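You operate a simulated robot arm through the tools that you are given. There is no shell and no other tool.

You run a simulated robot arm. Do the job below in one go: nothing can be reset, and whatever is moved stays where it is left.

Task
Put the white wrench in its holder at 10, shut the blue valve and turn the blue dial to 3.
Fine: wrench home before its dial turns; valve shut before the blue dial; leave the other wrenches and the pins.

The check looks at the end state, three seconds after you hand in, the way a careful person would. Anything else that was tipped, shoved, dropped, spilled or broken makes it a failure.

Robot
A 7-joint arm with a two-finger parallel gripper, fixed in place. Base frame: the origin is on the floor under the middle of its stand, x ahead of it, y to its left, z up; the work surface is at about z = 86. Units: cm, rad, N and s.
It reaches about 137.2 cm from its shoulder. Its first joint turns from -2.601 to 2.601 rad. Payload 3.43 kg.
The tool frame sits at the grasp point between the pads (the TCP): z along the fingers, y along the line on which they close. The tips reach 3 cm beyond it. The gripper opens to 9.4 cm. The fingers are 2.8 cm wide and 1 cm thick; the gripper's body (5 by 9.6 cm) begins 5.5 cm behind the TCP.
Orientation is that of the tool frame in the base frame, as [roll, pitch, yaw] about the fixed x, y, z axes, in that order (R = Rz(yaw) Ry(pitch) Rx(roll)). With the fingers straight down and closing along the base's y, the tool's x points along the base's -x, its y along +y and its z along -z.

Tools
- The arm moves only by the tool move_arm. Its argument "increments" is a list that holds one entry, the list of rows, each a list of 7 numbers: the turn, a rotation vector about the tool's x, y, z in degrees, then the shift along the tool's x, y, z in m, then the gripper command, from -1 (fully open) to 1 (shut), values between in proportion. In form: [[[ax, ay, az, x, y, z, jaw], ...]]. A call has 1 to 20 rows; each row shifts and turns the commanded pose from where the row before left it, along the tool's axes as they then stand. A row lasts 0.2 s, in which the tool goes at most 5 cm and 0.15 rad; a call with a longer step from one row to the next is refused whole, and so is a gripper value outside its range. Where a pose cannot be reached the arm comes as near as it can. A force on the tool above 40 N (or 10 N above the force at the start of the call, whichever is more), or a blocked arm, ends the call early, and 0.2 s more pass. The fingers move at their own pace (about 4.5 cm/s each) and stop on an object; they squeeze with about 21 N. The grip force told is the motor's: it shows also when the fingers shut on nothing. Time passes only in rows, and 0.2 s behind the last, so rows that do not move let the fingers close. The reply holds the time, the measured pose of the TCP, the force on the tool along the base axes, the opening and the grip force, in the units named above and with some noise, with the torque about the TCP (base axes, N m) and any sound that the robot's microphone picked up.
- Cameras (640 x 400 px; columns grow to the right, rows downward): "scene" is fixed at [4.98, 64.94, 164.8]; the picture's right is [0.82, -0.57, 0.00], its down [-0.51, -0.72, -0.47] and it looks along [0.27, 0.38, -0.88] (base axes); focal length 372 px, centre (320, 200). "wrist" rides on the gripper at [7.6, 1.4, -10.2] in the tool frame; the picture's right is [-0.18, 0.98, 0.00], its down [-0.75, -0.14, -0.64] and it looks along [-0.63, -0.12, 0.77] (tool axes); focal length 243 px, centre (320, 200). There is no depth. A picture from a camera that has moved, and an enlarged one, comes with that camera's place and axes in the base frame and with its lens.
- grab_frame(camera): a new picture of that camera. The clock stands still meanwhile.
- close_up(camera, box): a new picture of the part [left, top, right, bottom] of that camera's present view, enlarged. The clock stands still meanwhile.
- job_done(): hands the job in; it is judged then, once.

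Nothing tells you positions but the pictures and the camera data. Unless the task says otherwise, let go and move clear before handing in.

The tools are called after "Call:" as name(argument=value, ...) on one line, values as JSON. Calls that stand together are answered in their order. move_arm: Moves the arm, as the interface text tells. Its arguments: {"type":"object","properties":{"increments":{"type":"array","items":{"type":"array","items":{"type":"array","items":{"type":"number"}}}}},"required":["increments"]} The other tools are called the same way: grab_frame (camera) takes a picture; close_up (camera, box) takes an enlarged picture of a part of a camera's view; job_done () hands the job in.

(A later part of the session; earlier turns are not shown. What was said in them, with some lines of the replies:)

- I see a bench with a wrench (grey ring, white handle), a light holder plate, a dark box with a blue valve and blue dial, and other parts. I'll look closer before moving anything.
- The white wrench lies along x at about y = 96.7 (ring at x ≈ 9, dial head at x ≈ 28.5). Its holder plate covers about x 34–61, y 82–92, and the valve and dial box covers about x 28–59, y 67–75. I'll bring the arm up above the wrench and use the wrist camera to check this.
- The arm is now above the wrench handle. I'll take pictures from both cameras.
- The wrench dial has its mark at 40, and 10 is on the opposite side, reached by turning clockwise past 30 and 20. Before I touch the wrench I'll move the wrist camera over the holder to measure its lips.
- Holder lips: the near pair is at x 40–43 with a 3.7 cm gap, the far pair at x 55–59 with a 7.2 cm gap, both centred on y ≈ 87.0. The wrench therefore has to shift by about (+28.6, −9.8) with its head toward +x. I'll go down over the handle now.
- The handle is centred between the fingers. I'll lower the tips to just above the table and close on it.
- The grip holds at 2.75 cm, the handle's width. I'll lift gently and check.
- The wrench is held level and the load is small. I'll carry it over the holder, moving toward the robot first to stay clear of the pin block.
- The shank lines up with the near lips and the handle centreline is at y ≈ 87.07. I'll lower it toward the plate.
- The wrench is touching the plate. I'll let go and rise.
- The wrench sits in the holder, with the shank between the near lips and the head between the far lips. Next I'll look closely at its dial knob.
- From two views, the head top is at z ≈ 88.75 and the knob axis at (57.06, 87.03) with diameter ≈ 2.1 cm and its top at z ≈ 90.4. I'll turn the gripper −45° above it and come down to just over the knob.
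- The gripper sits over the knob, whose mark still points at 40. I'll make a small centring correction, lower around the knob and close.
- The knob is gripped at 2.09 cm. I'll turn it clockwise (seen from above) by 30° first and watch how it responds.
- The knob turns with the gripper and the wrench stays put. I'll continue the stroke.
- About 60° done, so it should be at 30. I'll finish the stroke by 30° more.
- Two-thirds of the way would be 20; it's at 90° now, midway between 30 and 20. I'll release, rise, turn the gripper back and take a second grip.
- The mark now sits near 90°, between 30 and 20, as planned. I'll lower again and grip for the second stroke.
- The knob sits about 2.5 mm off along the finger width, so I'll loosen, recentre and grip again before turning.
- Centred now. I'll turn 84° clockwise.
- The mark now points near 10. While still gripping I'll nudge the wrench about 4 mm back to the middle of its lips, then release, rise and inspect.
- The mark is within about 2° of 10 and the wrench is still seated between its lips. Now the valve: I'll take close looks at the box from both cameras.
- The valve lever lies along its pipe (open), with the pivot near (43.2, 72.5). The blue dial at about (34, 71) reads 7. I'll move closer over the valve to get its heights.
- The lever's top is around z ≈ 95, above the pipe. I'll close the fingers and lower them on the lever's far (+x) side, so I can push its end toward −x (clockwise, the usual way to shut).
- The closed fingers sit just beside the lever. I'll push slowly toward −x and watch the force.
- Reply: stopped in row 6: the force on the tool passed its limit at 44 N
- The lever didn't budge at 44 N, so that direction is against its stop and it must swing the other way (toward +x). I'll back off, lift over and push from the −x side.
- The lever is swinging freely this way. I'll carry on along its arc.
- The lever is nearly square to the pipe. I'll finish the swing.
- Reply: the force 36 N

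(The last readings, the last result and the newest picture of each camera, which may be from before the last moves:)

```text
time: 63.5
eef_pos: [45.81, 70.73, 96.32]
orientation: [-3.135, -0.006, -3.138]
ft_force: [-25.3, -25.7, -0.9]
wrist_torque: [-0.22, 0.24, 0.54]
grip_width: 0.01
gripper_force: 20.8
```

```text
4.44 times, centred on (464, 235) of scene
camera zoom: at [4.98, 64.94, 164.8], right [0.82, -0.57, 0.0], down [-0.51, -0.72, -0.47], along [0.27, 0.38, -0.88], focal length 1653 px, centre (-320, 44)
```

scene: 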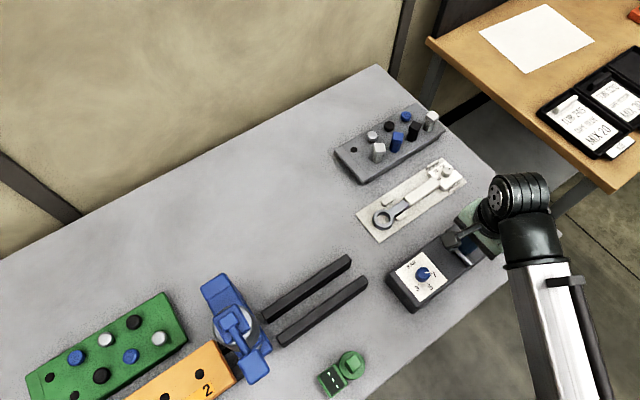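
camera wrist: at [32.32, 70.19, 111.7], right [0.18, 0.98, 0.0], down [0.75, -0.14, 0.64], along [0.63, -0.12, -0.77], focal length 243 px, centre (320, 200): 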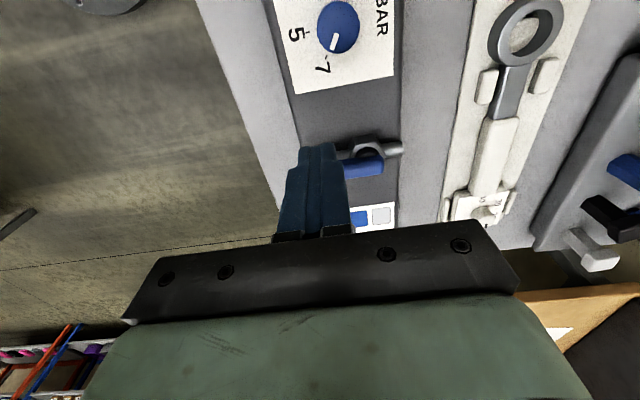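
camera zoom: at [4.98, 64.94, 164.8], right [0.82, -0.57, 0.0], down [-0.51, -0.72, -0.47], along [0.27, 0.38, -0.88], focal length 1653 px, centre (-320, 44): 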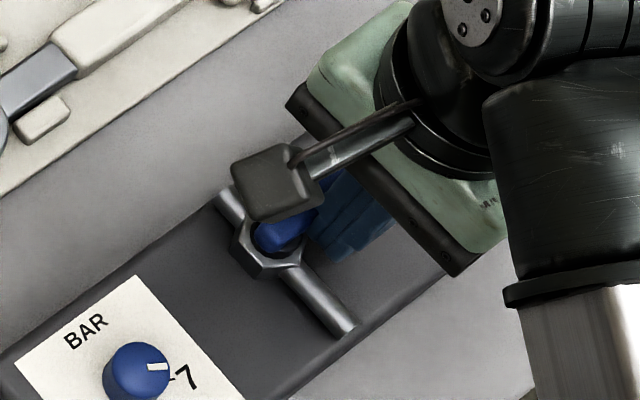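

The lever is square to the pipe and hard against its stop, so I take the valve as shut. I'll back off, lift and check.

Call:
move_arm(increments=[[[0, 0, 0, 0.002, -0.005, 0, 1], [0, 0, 0, 0.002, -0.005, 0, 1], [0, 0, 0, 0, 0, 0, 1], [0, 0, 0, 0, 0, -0.025, 1], [0, 0, 0, 0, 0, -0.025, 1], [0, 0, 0, 0, 0, -0.02, 1], [0, 0, 0, 0.02, 0, -0.02, 0.3], [0, 0, 0, 0.03, 0, 0, 0], [0, 0, 0, 0.03, 0, 0, 0], [0, 0, 0, 0, 0, 0, 0], [0, 0, 0, 0, 0, 0, 0]]])

Call:
grab_frame(camera="wrist")

Call:
close_up(camera="wrist", box=[250, 100, 378, 200])

Call:
close_up(camera="wrist", box=[250, 0, 378, 100])

Call:
grab_frame(camera="scene")

```text
time: 65.8
eef_pos: [37.71, 69.83, 105.35]
orientation: [3.141, -0.002, -3.14]
ft_force: [0.0, 0.1, -0.3]
wrist_torque: [0.03, -0.01, 0.0]
grip_width: 4.71
gripper_force: 0.0
```

```text
taken
camera wrist: at [30.04, 71.2, 115.68], right [0.18, 0.98, 0.0], down [0.75, -0.14, 0.64], along [0.63, -0.12, -0.77], focal length 243 px, centre (320, 200)
```

wrist: 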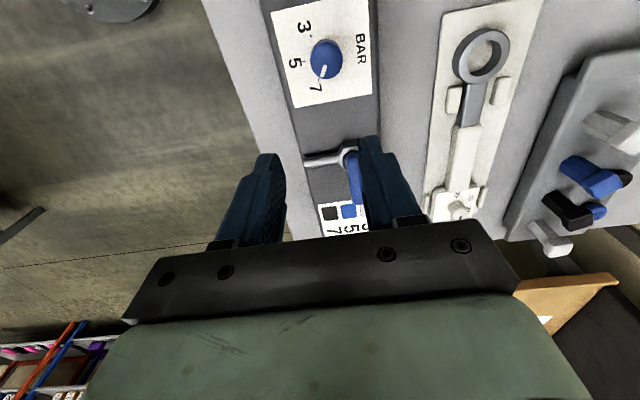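

```text
4.00 times, centred on (314, 150) of wrist
camera zoom: at [30.04, 71.2, 115.68], right [0.18, 0.98, 0.0], down [0.75, -0.14, 0.64], along [0.63, -0.12, -0.77], focal length 970 px, centre (344, 400)
```

zoom: 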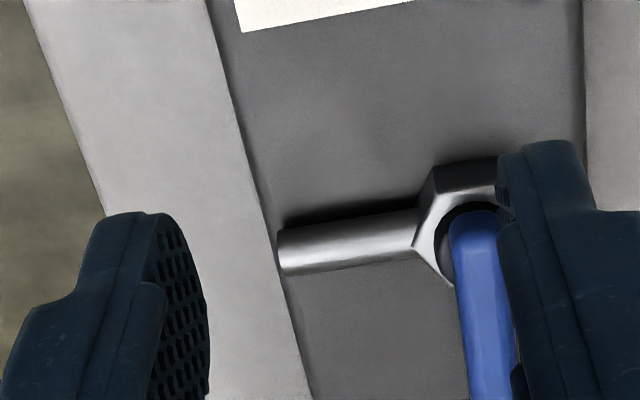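

```text
4.00 times, centred on (314, 50) of wrist
camera zoom: at [30.04, 71.2, 115.68], right [0.18, 0.98, 0.0], down [0.75, -0.14, 0.64], along [0.63, -0.12, -0.77], focal length 970 px, centre (344, 800)
```

zoom: 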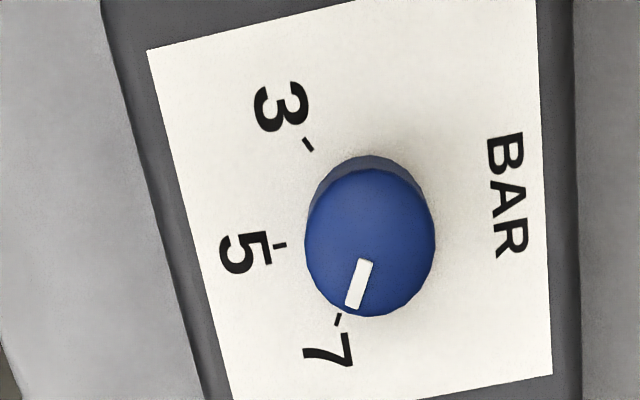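

```text
taken
```

scene: 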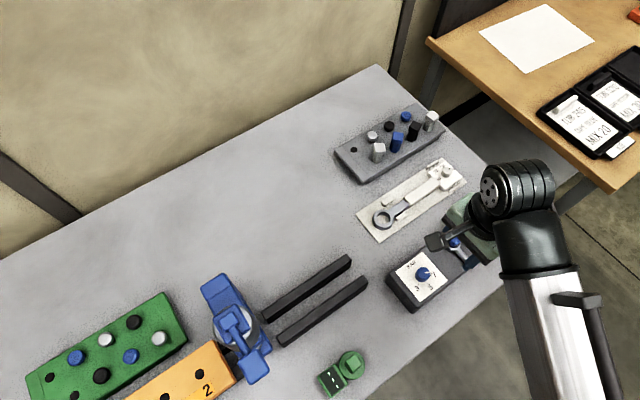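

The valve lever is now square to the pipe (shut). The blue dial's axis is about (34.24, 71.0), with 7 at −30°, 5 at −90° and 3 at −150°, so it needs 120° clockwise. I'll go over it with the gripper turned −60°.

Call:
move_arm(increments=[[[0, 0, 0, 0.0174, 0.0059, 0.01, -0.06], [0, 0, 0, 0.0173, 0.0058, 0.01, -0.06], [0, 0, -7.5, 0, 0, 0.01, -0.06], [0, 0, -7.5, 0, 0, 0.01, -0.06], [0, 0, -7.5, 0, 0, 0.01, -0.06], [0, 0, -7.5, 0, 0, 0.01, -0.06], [0, 0, -7.5, 0, 0, 0.01, -0.06], [0, 0, -7.5, 0, 0, 0.01, -0.06], [0, 0, -7.5, 0, 0, 0, -0.06], [0, 0, -7.5, 0, 0, 0, -0.06], [0, 0, 0, 0, 0, 0, -0.06], [0, 0, 0, 0, 0, 0, -0.06]]])

Call:
grab_frame(camera="wrist")

Call:
close_up(camera="wrist", box=[240, 90, 400, 190])

Call:
close_up(camera="scene", box=[370, 220, 498, 310])

```text
time: 68.5
eef_pos: [34.33, 71.16, 97.43]
orientation: [3.141, -0.001, -2.093]
ft_force: [0.0, -0.3, -0.5]
wrist_torque: [0.01, 0.02, 0.01]
grip_width: 4.99
gripper_force: 0.0
```

```text
taken
camera wrist: at [29.23, 65.16, 107.77], right [-0.76, 0.65, 0.0], down [0.5, 0.58, 0.64], along [0.42, 0.49, -0.77], focal length 243 px, centre (320, 200)
```

wrist: 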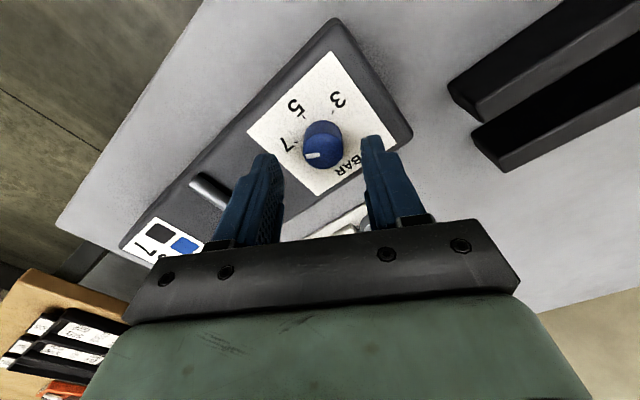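

```text
4.00 times, centred on (320, 140) of wrist
camera zoom: at [29.23, 65.16, 107.77], right [-0.76, 0.65, 0.0], down [0.5, 0.58, 0.64], along [0.42, 0.49, -0.77], focal length 970 px, centre (320, 440)
```

zoom: 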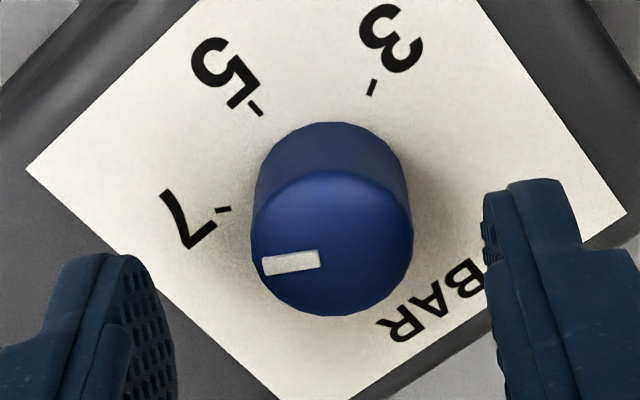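

```text
4.44 times, centred on (434, 265) of scene
camera zoom: at [4.98, 64.94, 164.8], right [0.82, -0.57, 0.0], down [-0.51, -0.72, -0.47], along [0.27, 0.38, -0.88], focal length 1653 px, centre (-187, -89)
```

zoom: 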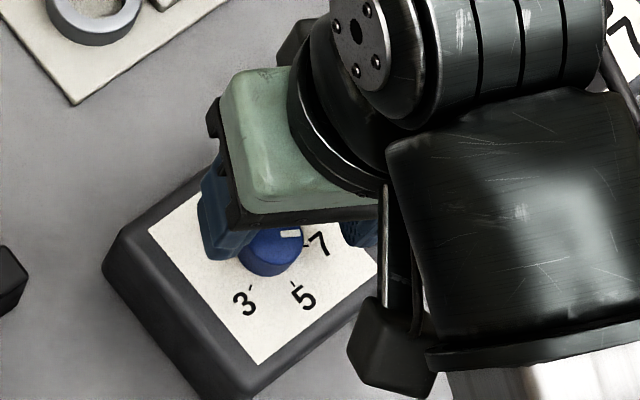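

Combining views, the box top is at z ≈ 91.9, the dial axis at (34.0, 71.05) and its top at z ≈ 93.8. I'll correct the centring and lower around it.

Call:
move_arm(increments=[[[0, 0, 0, 0.002, 0.0018, 0, -0.06], [0, 0, 0, 0, 0, 0.008, -0.06], [0, 0, 0, 0, 0, 0.006, -0.06], [0, 0, 0, 0, 0, 0, -0.06], [0, 0, 0, 0, 0, 0, -0.06]]])

Call:
close_up(camera="wrist", box=[240, 90, 400, 190])

Call:
close_up(camera="scene", box=[370, 220, 498, 310])

```text
time: 69.7
eef_pos: [34.08, 70.92, 96.05]
orientation: [3.141, -0.001, -2.094]
ft_force: [-0.2, -0.1, 0.0]
wrist_torque: [-0.01, 0.03, -0.03]
grip_width: 4.99
gripper_force: 0.0
```

```text
4.00 times, centred on (320, 140) of wrist
camera zoom: at [28.93, 64.98, 106.39], right [-0.76, 0.65, 0.0], down [0.5, 0.58, 0.64], along [0.42, 0.49, -0.77], focal length 970 px, centre (320, 440)
```

zoom: 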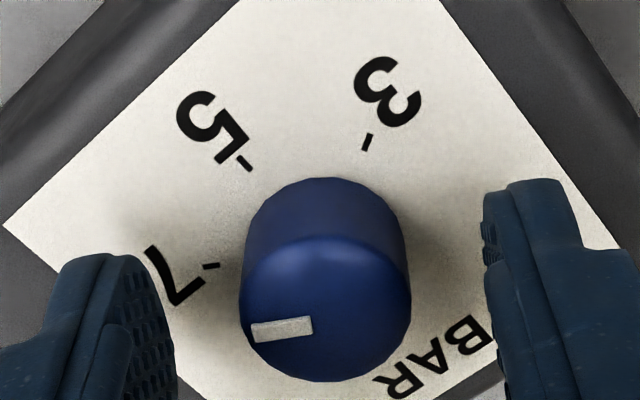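

```text
4.44 times, centred on (434, 265) of scene
camera zoom: at [4.98, 64.94, 164.8], right [0.82, -0.57, 0.0], down [-0.51, -0.72, -0.47], along [0.27, 0.38, -0.88], focal length 1653 px, centre (-187, -89)
```

zoom: 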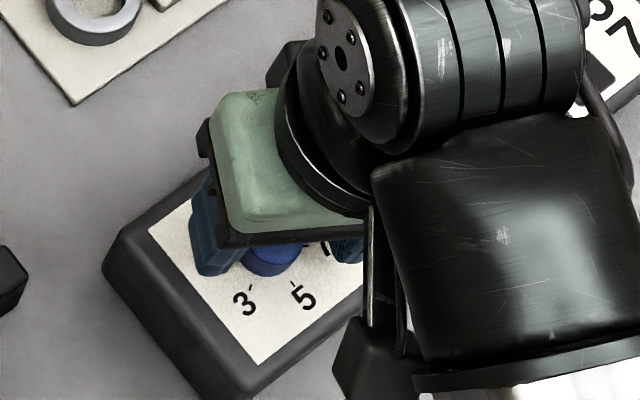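

Well centred. Now down the last bit and close on the dial.

Call:
move_arm(increments=[[[0, 0, 0, -0.0004, 0.0003, 0.005, -0.06], [0, 0, 0, 0, 0, 0.002, -0.06], [0, 0, 0, 0, 0, 0, 0.1], [0, 0, 0, 0, 0, 0, 0.25], [0, 0, 0, 0, 0, 0, 0.35], [0, 0, 0, 0, 0, 0, 1], [0, 0, 0, 0, 0, 0, 1], [0, 0, 0, 0, 0, 0, 1], [0, 0, 0, 0, 0, 0, 1]]])

Call:
close_up(camera="wrist", box=[240, 90, 400, 190])

```text
time: 71.7
eef_pos: [34.01, 70.96, 95.34]
orientation: [3.14, -0.001, -2.092]
ft_force: [-6.9, 3.9, 0.1]
wrist_torque: [0.14, 0.24, 0.01]
grip_width: 2.54
gripper_force: 44.8
```

```text
4.00 times, centred on (320, 140) of wrist
camera zoom: at [28.89, 65.01, 105.65], right [-0.76, 0.65, 0.0], down [0.5, 0.58, 0.64], along [0.42, 0.49, -0.77], focal length 970 px, centre (320, 440)
```

zoom: 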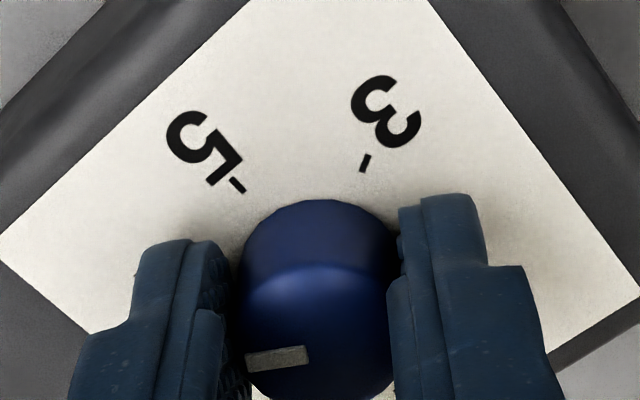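

Gripped at 2.54 cm with a small side load. I'll ease that and turn clockwise 30° first.

Call:
move_arm(increments=[[[0, 0, 0, 0, 0.0006, 0, 1], [0, 0, 0, 0, 0, 0, 1], [0, 0, 5, 0, 0, 0, 1], [0, 0, 5, 0, 0, 0, 1], [0, 0, 5, 0, 0, 0, 1], [0, 0, 5, 0, 0, 0, 1], [0, 0, 5, 0, 0, 0, 1], [0, 0, 5, 0, 0, 0, 1], [0, 0, 0, 0, 0, 0, 1]]])

Call:
close_up(camera="wrist", box=[240, 90, 400, 190])

Call:
close_up(camera="scene", box=[370, 220, 498, 310])

```text
time: 73.7
eef_pos: [33.81, 70.99, 95.35]
orientation: [3.139, -0.002, -2.617]
ft_force: [-15.6, -3.5, 18.7]
wrist_torque: [-0.46, 1.15, -0.01]
grip_width: 2.53
gripper_force: 45.4
```

```text
4.00 times, centred on (320, 140) of wrist
camera zoom: at [26.58, 68.36, 105.66], right [-0.33, 0.94, 0.0], down [0.72, 0.26, 0.64], along [0.6, 0.21, -0.77], focal length 970 px, centre (320, 440)
```

zoom: 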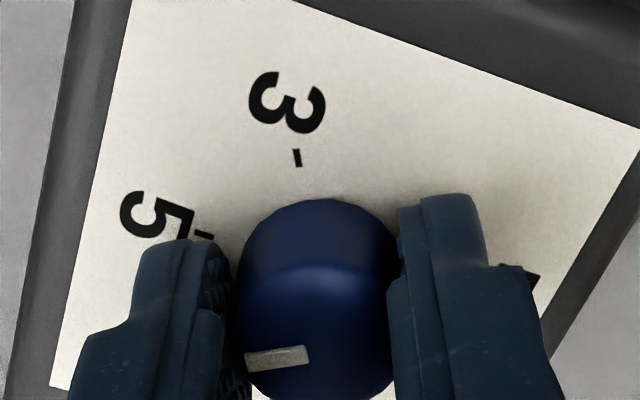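

```text
4.44 times, centred on (434, 265) of scene
camera zoom: at [4.98, 64.94, 164.8], right [0.82, -0.57, 0.0], down [-0.51, -0.72, -0.47], along [0.27, 0.38, -0.88], focal length 1653 px, centre (-187, -89)
```

zoom: 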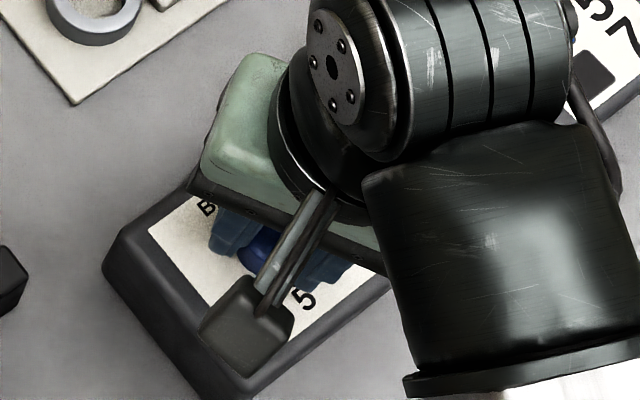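

The dial turns with the gripper, but side load builds up because my axis is slightly off. I'll shift toward the dial's axis and go on.

Call:
move_arm(increments=[[[0, 0, 0, 0.0012, 0.0004, -0.001, 1], [0, 0, 0, 0, 0, 0, 1], [0, 0, 0, 0, 0, 0, 1]]])

```text
time: 74.5
eef_pos: [34.03, 70.93, 95.32]
orientation: [-3.141, 0.001, -2.617]
ft_force: [-4.8, -0.8, 0.0]
wrist_torque: [-0.23, 0.55, -0.03]
grip_width: 2.53
gripper_force: 44.5
```

Call:
move_arm(increments=[[[0, 0, 5, 0.0003, 0, 0, 1], [0, 0, 5, 0.0003, 0, 0, 1], [0, 0, 5, 0, 0, 0, 1], [0, 0, 5, 0, 0, 0, 1], [0, 0, 5, 0, 0, 0, 1], [0, 0, 5, 0, 0, 0, 1], [0, 0, 0, 0, 0, 0, 1]]])

Call:
close_up(camera="wrist", box=[240, 90, 400, 190])

Call:
grab_frame(camera="scene")

```text
time: 76.0
eef_pos: [33.87, 71.0, 95.38]
orientation: [3.14, 0.002, 3.141]
ft_force: [17.5, 14.0, -1.2]
wrist_torque: [0.4, -1.03, -0.03]
grip_width: 2.54
gripper_force: 45.0
```

```text
4.00 times, centred on (320, 140) of wrist
camera zoom: at [26.22, 72.39, 105.63], right [0.18, 0.98, 0.0], down [0.75, -0.14, 0.64], along [0.63, -0.12, -0.77], focal length 970 px, centre (320, 440)
```

zoom: 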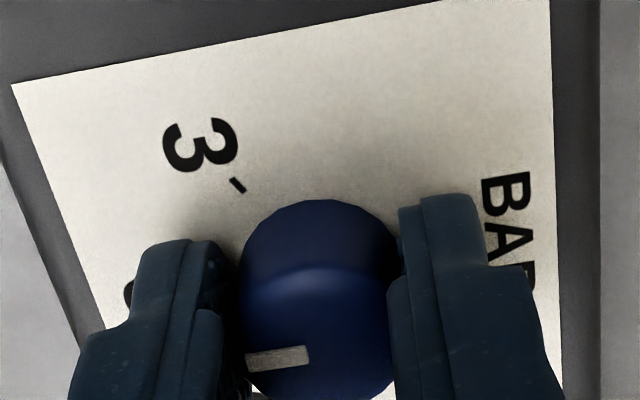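

```text
taken
```

scene: 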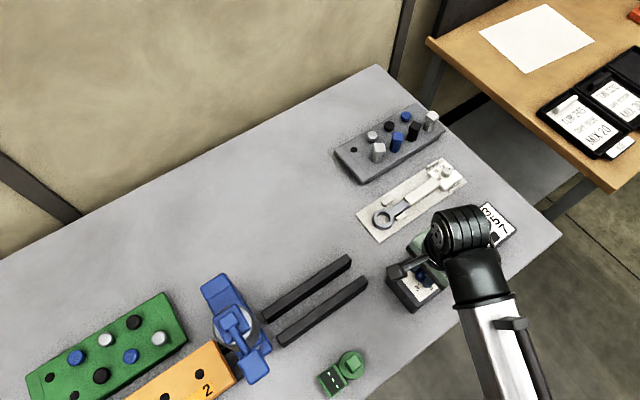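

Call:
move_arm(increments=[[[0, 0, 0, -0.0013, 0.001, 0, 1], [0, 0, 0, 0, 0, 0, 1], [0, 0, 5, 0, 0, 0, 1], [0, 0, 5, 0, 0, 0, 1], [0, 0, 5, 0, 0, 0, 1], [0, 0, 5, 0, 0, 0, 1], [0, 0, 0, 0, 0, 0, 1]]])

```text
time: 77.7
eef_pos: [34.03, 71.0, 95.38]
orientation: [-3.14, -0.002, 2.796]
ft_force: [0.5, -2.5, 0.9]
wrist_torque: [-0.03, 0.48, -0.04]
grip_width: 2.57
gripper_force: 45.2
```

Call:
move_arm(increments=[[[0, 0, 5, 0, 0, 0, 1], [0, 0, 5, 0, 0, 0, 1], [0, 0, 5, 0, 0, 0, 1], [0, 0, 5, 0, 0, 0, 1], [0, 0, 0, 0, 0, 0, 1]]])

Call:
close_up(camera="wrist", box=[240, 90, 400, 190])

```text
time: 78.8
eef_pos: [33.94, 71.08, 95.21]
orientation: [-3.141, -0.003, 2.444]
ft_force: [-9.0, -4.8, -4.1]
wrist_torque: [0.38, 0.99, 0.02]
grip_width: 2.52
gripper_force: 45.1
```

```text
4.00 times, centred on (320, 140) of wrist
camera zoom: at [28.98, 77.03, 105.65], right [0.77, 0.64, 0.0], down [0.49, -0.59, 0.64], along [0.41, -0.5, -0.77], focal length 970 px, centre (320, 440)
```

zoom: 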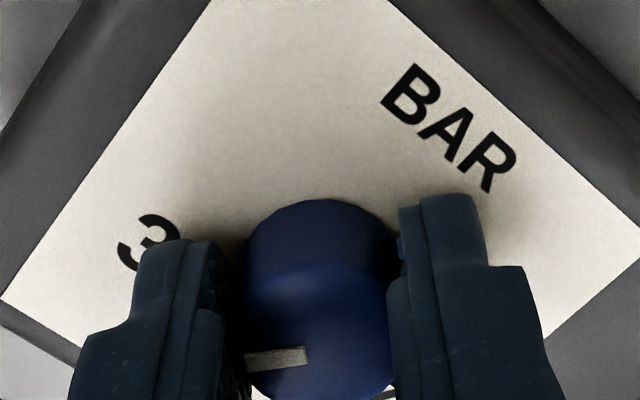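

Call:
move_arm(increments=[[[0, 0, 0, 0.0003, -0.0008, 0, 1], [0, 0, 5, 0, 0, 0, 1], [0, 0, 5, 0, 0, 0, 1], [0, 0, 5, 0, 0, 0, 1], [0, 0, 5, 0, 0, 0, 1], [0, 0, 0, 0, 0, 0, 1], [0, 0, 0, 0, 0, 0, 1]]])

Call:
close_up(camera="wrist", box=[240, 90, 400, 190])

```text
time: 80.5
eef_pos: [33.86, 71.16, 95.35]
orientation: [3.141, 0.0, 2.095]
ft_force: [0.7, 7.0, 0.4]
wrist_torque: [0.14, -0.15, -0.01]
grip_width: 2.57
gripper_force: 45.4
```

```text
4.00 times, centred on (320, 140) of wrist
camera zoom: at [31.31, 78.36, 105.65], right [0.94, 0.33, 0.0], down [0.25, -0.72, 0.64], along [0.21, -0.6, -0.77], focal length 970 px, centre (320, 440)
```

zoom: 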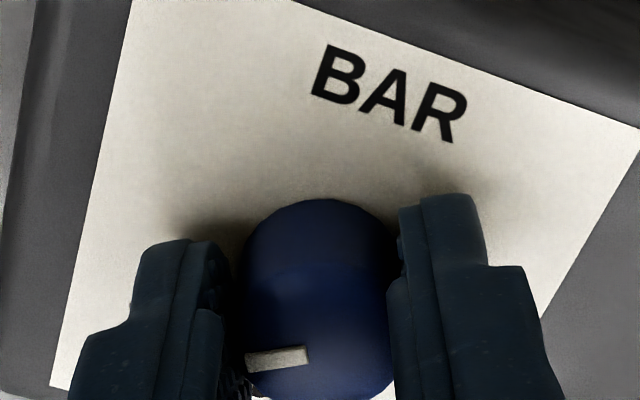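

The full 120° is done. I'll release, rise, turn back and inspect.

Call:
move_arm(increments=[[[0, 0, 0, 0, 0, 0, 0.4], [0, 0, 0, 0, 0, 0, 0.2], [0, 0, 0, 0, 0, 0, 0.0], [0, 0, 0, 0, 0, 0, 0.0], [0, 0, 0, 0, 0, -0.01, 0.0], [0, 0, 0, 0, 0, -0.02, 0.0], [0, 0, -7.5, 0, 0, -0.02, 0.0], [0, 0, -7.5, 0, 0, -0.02, 0.0], [0, 0, -7.5, 0, 0, -0.02, 0.0], [0, 0, -7.5, 0, 0, 0, 0.0], [0, 0, -7.5, 0, 0, 0, 0.0], [0, 0, -7.5, 0, 0, 0, 0.0], [0, 0, -7.5, 0, 0, 0, 0.0], [0, 0, -7.5, 0, 0, 0, 0.0], [0, 0, 0, 0, 0, 0, 0.0], [0, 0, 0, 0, 0, 0, 0.0]]])

Call:
grab_frame(camera="wrist")

Call:
close_up(camera="wrist", box=[260, 60, 388, 140])

Call:
close_up(camera="scene", box=[370, 220, 498, 310])

```text
time: 83.8
eef_pos: [33.96, 71.09, 104.39]
orientation: [3.14, -0.001, -3.136]
ft_force: [-0.2, 0.1, -0.3]
wrist_torque: [0.01, 0.0, 0.0]
grip_width: 4.71
gripper_force: 0.1
```

```text
taken
camera wrist: at [26.23, 72.44, 114.69], right [0.18, 0.98, 0.0], down [0.75, -0.14, 0.64], along [0.63, -0.12, -0.77], focal length 243 px, centre (320, 200)
```

wrist: 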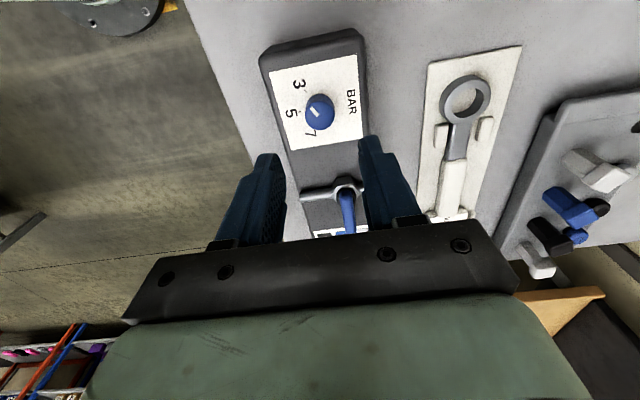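

```text
5.00 times, centred on (324, 100) of wrist
camera zoom: at [26.23, 72.44, 114.69], right [0.18, 0.98, 0.0], down [0.75, -0.14, 0.64], along [0.63, -0.12, -0.77], focal length 1213 px, centre (300, 700)
```

zoom: 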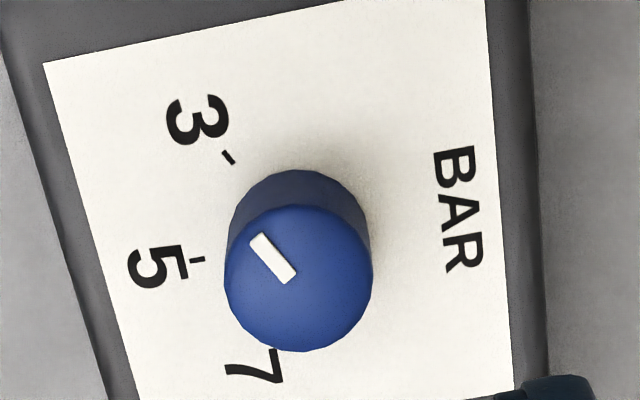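

```text
4.44 times, centred on (434, 265) of scene
camera zoom: at [4.98, 64.94, 164.8], right [0.82, -0.57, 0.0], down [-0.51, -0.72, -0.47], along [0.27, 0.38, -0.88], focal length 1653 px, centre (-187, -89)
```

zoom: 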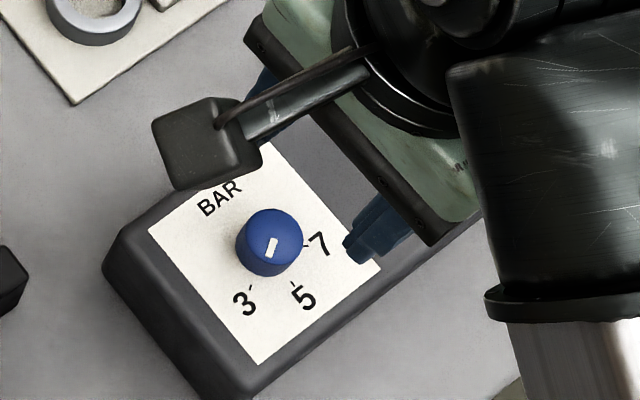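

The dial's mark points at 3 (about −151° against −150°) and the valve is still square. I'll go back over the wrench for a last check of its seating and dial.

Call:
move_arm(increments=[[[0, 0, 0, -0.03, 0.03, 0, 0], [0, 0, 0, -0.03, 0.03, 0, 0], [0, 0, 0, -0.03, 0.03, -0.002, 0], [0, 0, 0, 0, 0.03, 0, 0], [0, 0, 0, 0, 0.03, 0, 0], [0, 0, 0, 0, 0, 0, 0], [0, 0, 0, 0, 0, 0, 0]]])

Call:
grab_frame(camera="wrist")

Call:
close_up(camera="wrist", box=[240, 0, 400, 100])

Call:
close_up(camera="wrist", box=[240, 100, 400, 200])

Call:
close_up(camera="scene", box=[340, 150, 480, 250])

Call:
close_up(camera="scene", box=[380, 200, 540, 310])

```text
time: 85.5
eef_pos: [42.96, 86.07, 104.45]
orientation: [-3.141, -0.001, -3.14]
ft_force: [0.2, -0.1, -0.7]
wrist_torque: [0.0, -0.01, 0.0]
grip_width: 4.72
gripper_force: 0.0
```

```text
taken
camera wrist: at [35.3, 87.45, 114.85], right [0.18, 0.98, 0.0], down [0.75, -0.14, 0.64], along [0.63, -0.12, -0.77], focal length 243 px, centre (320, 200)
```

wrist: 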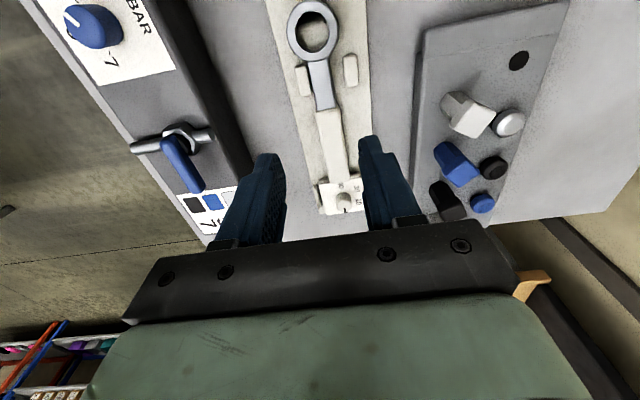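

```text
4.00 times, centred on (320, 50) of wrist
camera zoom: at [35.3, 87.45, 114.85], right [0.18, 0.98, 0.0], down [0.75, -0.14, 0.64], along [0.63, -0.12, -0.77], focal length 970 px, centre (320, 800)
```

zoom: 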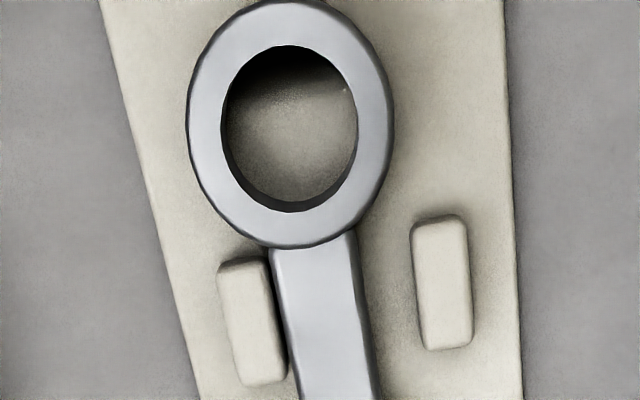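

```text
4.00 times, centred on (320, 150) of wrist
camera zoom: at [35.3, 87.45, 114.85], right [0.18, 0.98, 0.0], down [0.75, -0.14, 0.64], along [0.63, -0.12, -0.77], focal length 970 px, centre (320, 400)
```

zoom: 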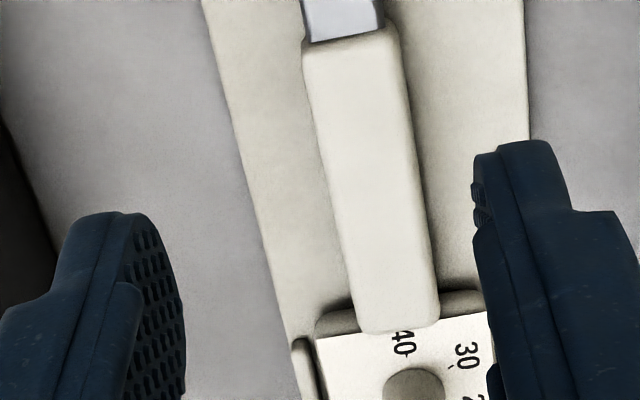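

```text
4.00 times, centred on (410, 200) of scene
camera zoom: at [4.98, 64.94, 164.8], right [0.82, -0.57, 0.0], down [-0.51, -0.72, -0.47], along [0.27, 0.38, -0.88], focal length 1488 px, centre (-40, 200)
```

zoom: 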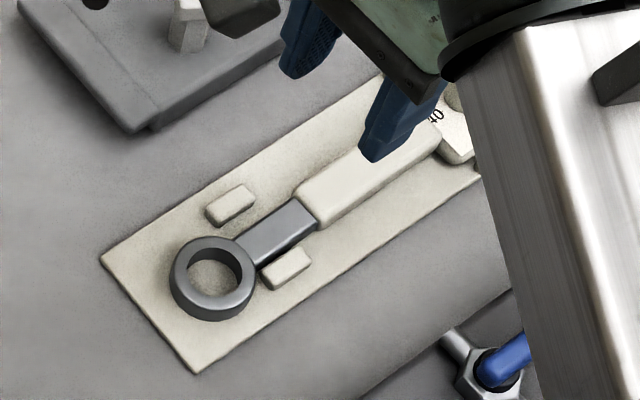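

```text
3.64 times, centred on (460, 255) of scene
camera zoom: at [4.98, 64.94, 164.8], right [0.82, -0.57, 0.0], down [-0.51, -0.72, -0.47], along [0.27, 0.38, -0.88], focal length 1353 px, centre (-189, 0)
```

zoom: 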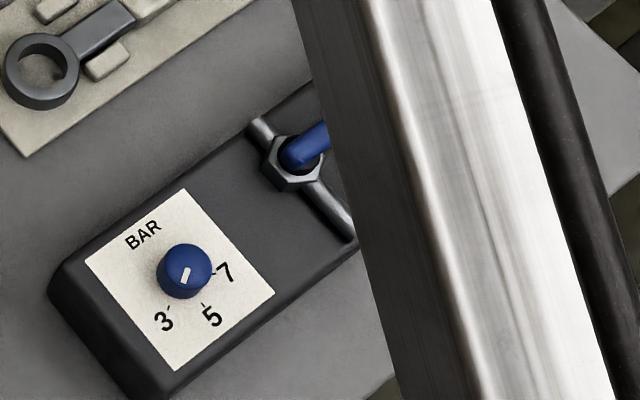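

The wrench lies flat between its lips, but the shank has drifted against the near-side lip. I'll gently recentre it by closing on the handle at the holder's centreline, without lifting.

Call:
move_arm(increments=[[[0, 0, 0, -0.0317, 0.0048, 0, -0.1], [0, 0, 0, -0.0317, 0.0048, 0, -0.1], [0, 0, 0, 0, 0, 0.03, -0.1], [0, 0, 0, 0, 0, 0.03, -0.1], [0, 0, 0, 0, 0, 0.03, -0.1], [0, 0, 0, 0, 0, 0.02, -0.1], [0, 0, 0, 0, 0, 0, -0.1], [0, 0, 0, 0, 0, 0, -0.1]]])

Call:
grab_frame(camera="wrist")

Call:
close_up(camera="wrist", box=[220, 0, 420, 200])

```text
time: 87.2
eef_pos: [49.31, 87.0, 93.52]
orientation: [3.141, -0.002, -3.14]
ft_force: [0.6, 0.3, 0.0]
wrist_torque: [0.0, 0.02, -0.02]
grip_width: 5.18
gripper_force: 0.0
```

```text
taken
camera wrist: at [41.63, 88.4, 103.81], right [0.18, 0.98, 0.0], down [0.75, -0.14, 0.64], along [0.63, -0.12, -0.77], focal length 243 px, centre (320, 200)
```

wrist: 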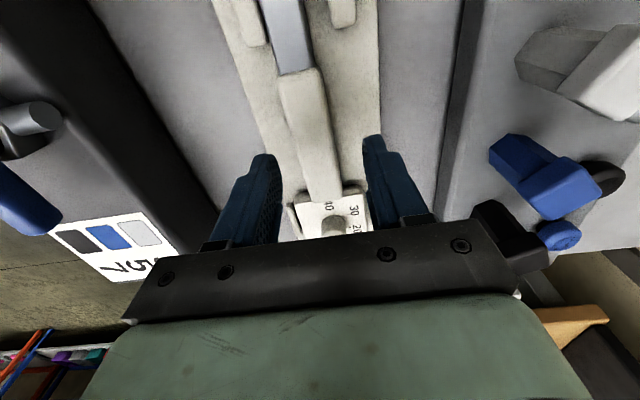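

```text
2.00 times, centred on (320, 100) of wrist
camera zoom: at [41.63, 88.4, 103.81], right [0.18, 0.98, 0.0], down [0.75, -0.14, 0.64], along [0.63, -0.12, -0.77], focal length 485 px, centre (320, 400)
```

zoom: 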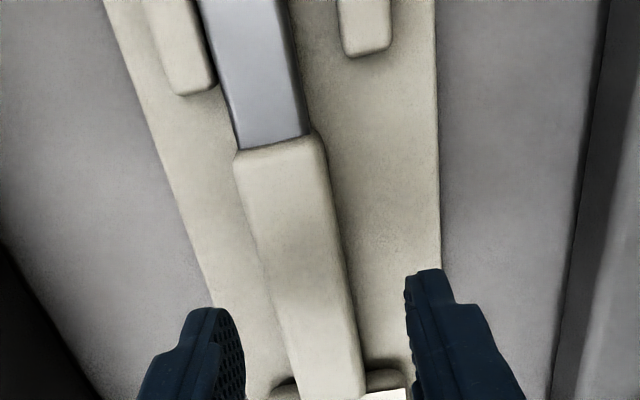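

Call:
move_arm(increments=[[[0, 0, 0, 0, 0, 0.015, -0.1], [0, 0, 0, 0, 0, 0.012, -0.1], [0, 0, 0, 0, 0, 0.006, -0.1], [0, 0, 0, 0, 0, 0, -0.1], [0, 0, 0, 0, 0, 0, 0.05], [0, 0, 0, 0, 0, 0, 0.15], [0, 0, 0, 0, 0, 0, 0.25], [0, 0, 0, 0, 0, 0, 0.32], [0, 0, 0, 0, 0, 0, 0.38], [0, 0, 0, 0, 0, 0, 0.41], [0, 0, 0, 0, 0, 0, 0.44], [0, 0, 0, 0, 0, 0, 0.44]]])

Call:
close_up(camera="wrist", box=[220, 0, 420, 200])

```text
time: 89.8
eef_pos: [49.2, 87.11, 90.2]
orientation: [3.142, 0.0, -3.14]
ft_force: [0.9, -2.1, 0.9]
wrist_torque: [-0.01, 0.05, -0.03]
grip_width: 2.79
gripper_force: 21.5
```

```text
2.00 times, centred on (320, 100) of wrist
camera zoom: at [41.61, 88.42, 100.54], right [0.18, 0.98, 0.0], down [0.75, -0.14, 0.64], along [0.63, -0.12, -0.77], focal length 485 px, centre (320, 400)
```

zoom: 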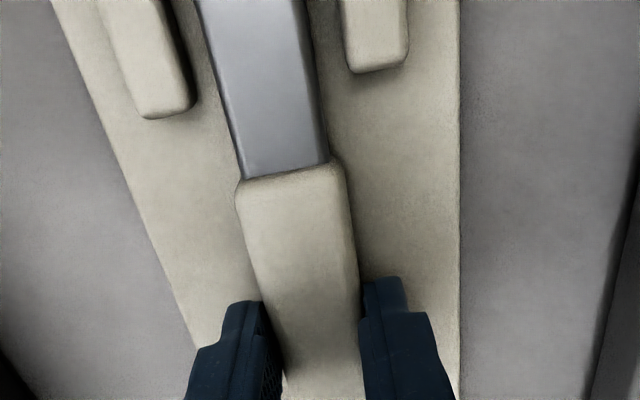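

The shank is now centred between the lips. I'll release, rise straight up and move clear.

Call:
move_arm(increments=[[[0, 0, 0, 0, 0, 0, 0.3], [0, 0, 0, 0, 0, 0, 0.1], [0, 0, 0, 0, 0, 0, -0.1], [0, 0, 0, 0, 0, 0, -0.1], [0, 0, 0, 0, 0, 0, -0.1], [0, 0, 0, 0, 0, -0.01, -0.1], [0, 0, 0, 0, 0, -0.02, -0.1], [0, 0, 0, 0, 0, -0.04, -0.1], [0, 0, 0, 0, 0, -0.04, -0.1], [0, 0, 0, 0, 0, -0.04, -0.1], [0, 0, 0, 0, 0, -0.04, -0.1], [0, 0, 0, 0, 0, 0, -0.1], [0, 0, 0, 0, 0, 0, -0.1]]])

Call:
grab_frame(camera="wrist")

Call:
close_up(camera="wrist", box=[270, 60, 398, 180])

Call:
close_up(camera="wrist", box=[300, 130, 364, 170])

Call:
grab_frame(camera="scene")

```text
time: 92.7
eef_pos: [49.17, 86.82, 109.4]
orientation: [3.141, -0.001, -3.141]
ft_force: [0.3, 0.3, 0.1]
wrist_torque: [0.02, 0.0, -0.01]
grip_width: 5.18
gripper_force: 0.1
```

```text
taken
camera wrist: at [41.54, 88.24, 119.69], right [0.18, 0.98, 0.0], down [0.75, -0.14, 0.64], along [0.63, -0.12, -0.77], focal length 243 px, centre (320, 200)
```

wrist: 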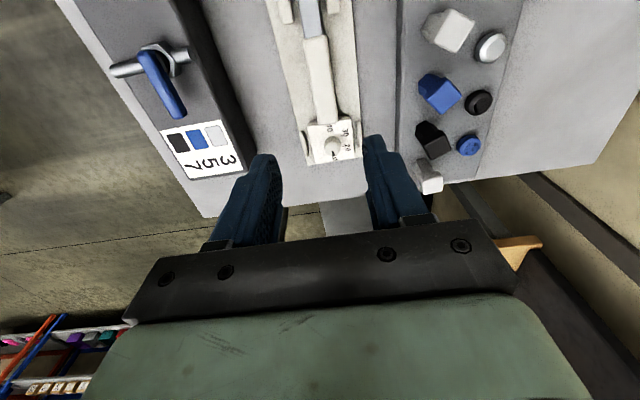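

```text
3.33 times, centred on (334, 120) of wrist
camera zoom: at [41.54, 88.24, 119.69], right [0.18, 0.98, 0.0], down [0.75, -0.14, 0.64], along [0.63, -0.12, -0.77], focal length 809 px, centre (273, 467)
```

zoom: 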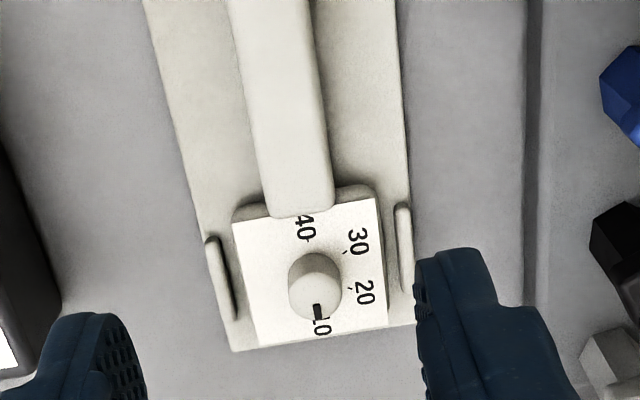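

```text
10.00 times, centred on (332, 150) of wrist
camera zoom: at [41.54, 88.24, 119.69], right [0.18, 0.98, 0.0], down [0.75, -0.14, 0.64], along [0.63, -0.12, -0.77], focal length 2426 px, centre (200, 700)
```

zoom: 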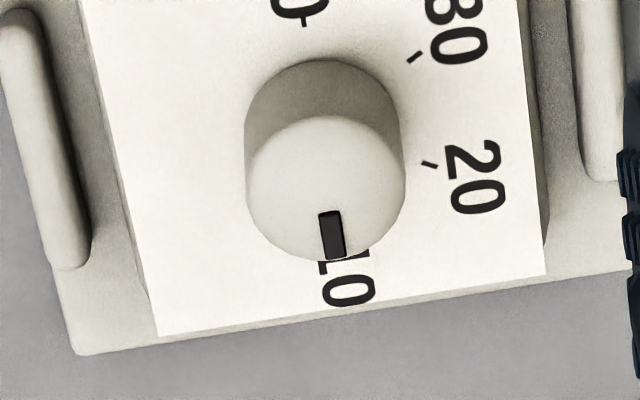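

```text
taken
```

scene: 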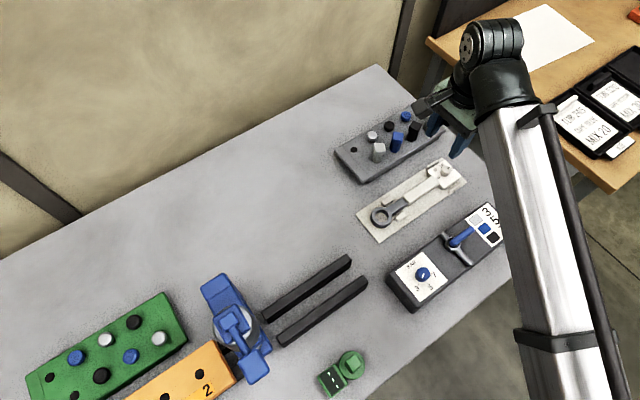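

Everything reads right: the wrench is centred in its holder at 10, the valve lever is square and the pins are untouched. I'll rise back to the start height and take a last look.

Call:
move_arm(increments=[[[0, 0, 0, 0, 0, -0.03, -0.1], [0, 0, 0, 0, 0, -0.03, -0.1], [0, 0, 0, 0, 0, -0.02, -0.1], [0, 0, 0, 0, 0, 0, -0.1], [0, 0, 0, 0, 0, 0, -0.1]]])

Call:
close_up(camera="scene", box=[330, 100, 530, 320])

Call:
close_up(camera="scene", box=[380, 200, 520, 315])

Call:
close_up(camera="scene", box=[345, 145, 475, 250])

```text
time: 93.8
eef_pos: [49.13, 86.82, 117.28]
orientation: [-3.141, 0.0, -3.141]
ft_force: [-0.1, 0.5, -0.4]
wrist_torque: [0.01, -0.01, 0.01]
grip_width: 5.16
gripper_force: 0.1
```

```text
1.82 times, centred on (430, 210) of scene
camera zoom: at [4.98, 64.94, 164.8], right [0.82, -0.57, 0.0], down [-0.51, -0.72, -0.47], along [0.27, 0.38, -0.88], focal length 676 px, centre (120, 182)
```

zoom: 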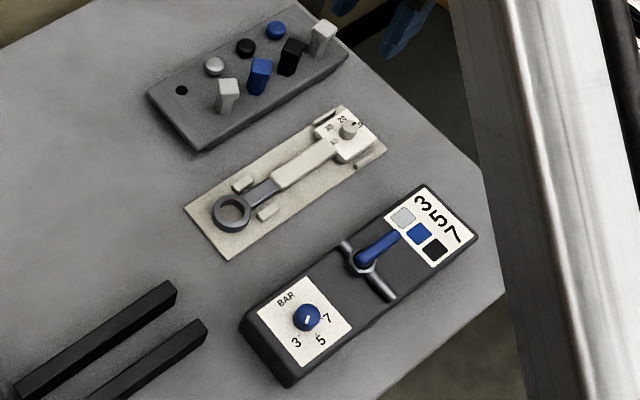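

```text
3.48 times, centred on (450, 258) of scene
camera zoom: at [4.98, 64.94, 164.8], right [0.82, -0.57, 0.0], down [-0.51, -0.72, -0.47], along [0.27, 0.38, -0.88], focal length 1294 px, centre (-132, 0)
```

zoom: 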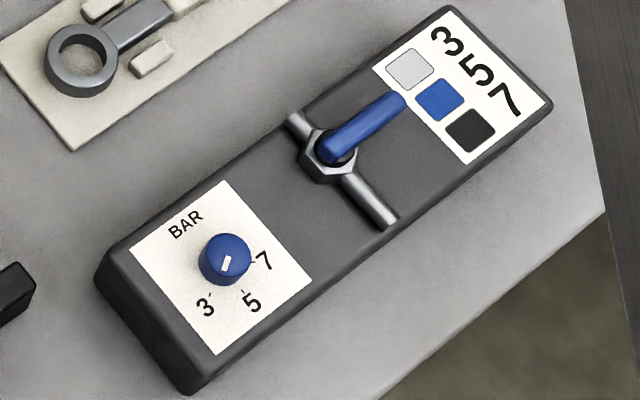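

```text
3.81 times, centred on (410, 198) of scene
camera zoom: at [4.98, 64.94, 164.8], right [0.82, -0.57, 0.0], down [-0.51, -0.72, -0.47], along [0.27, 0.38, -0.88], focal length 1417 px, centre (-23, 210)
```

zoom: 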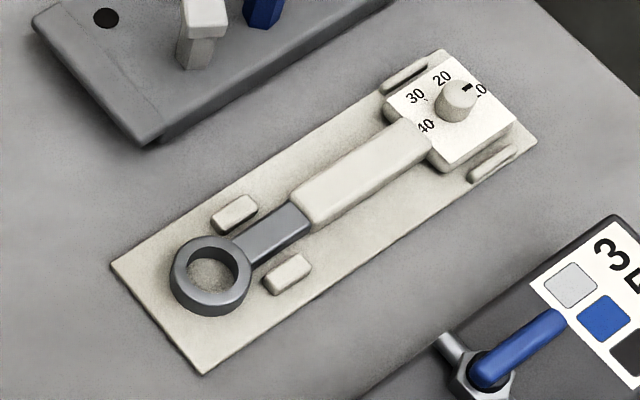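

The wrench is in its holder with the dial at 10, the valve lever is across the pipe (shut), and the blue dial points at 3. The wrench went home before its dial was turned, and the valve was shut before the blue dial. The arm is clear, so I'm handing in.

Call:
job_done()

```text
The job is handed in.
```

The white wrench is in its holder with its dial at 10, the blue valve is shut and the blue dial is at 3. I've handed the job in, but no result came back.

- **Order:** The wrench was in the holder before I turned its dial, and the valve was shut before I turned the blue dial.
- **Readings:** In the last pictures the wrench dial is within about 2° of 10 and the blue dial within about 2° of 3. The valve lever sits square across its pipe, against its stop.
- **Wrong-way push:** I first pushed the valve lever the wrong way, and it met its open stop at 44 N. Nothing moved, so I pushed it from the other side and it swung shut freely.
- **Wrench recentred:** Turning its dial made the wrench drift a few millimetres inside the holder. I recentred it afterwards by closing the gripper lightly on the handle, without lifting it.
- **Everything else:** The pins look untouched, and I didn't handle anything else on the bench. The arm has let go and is clear.
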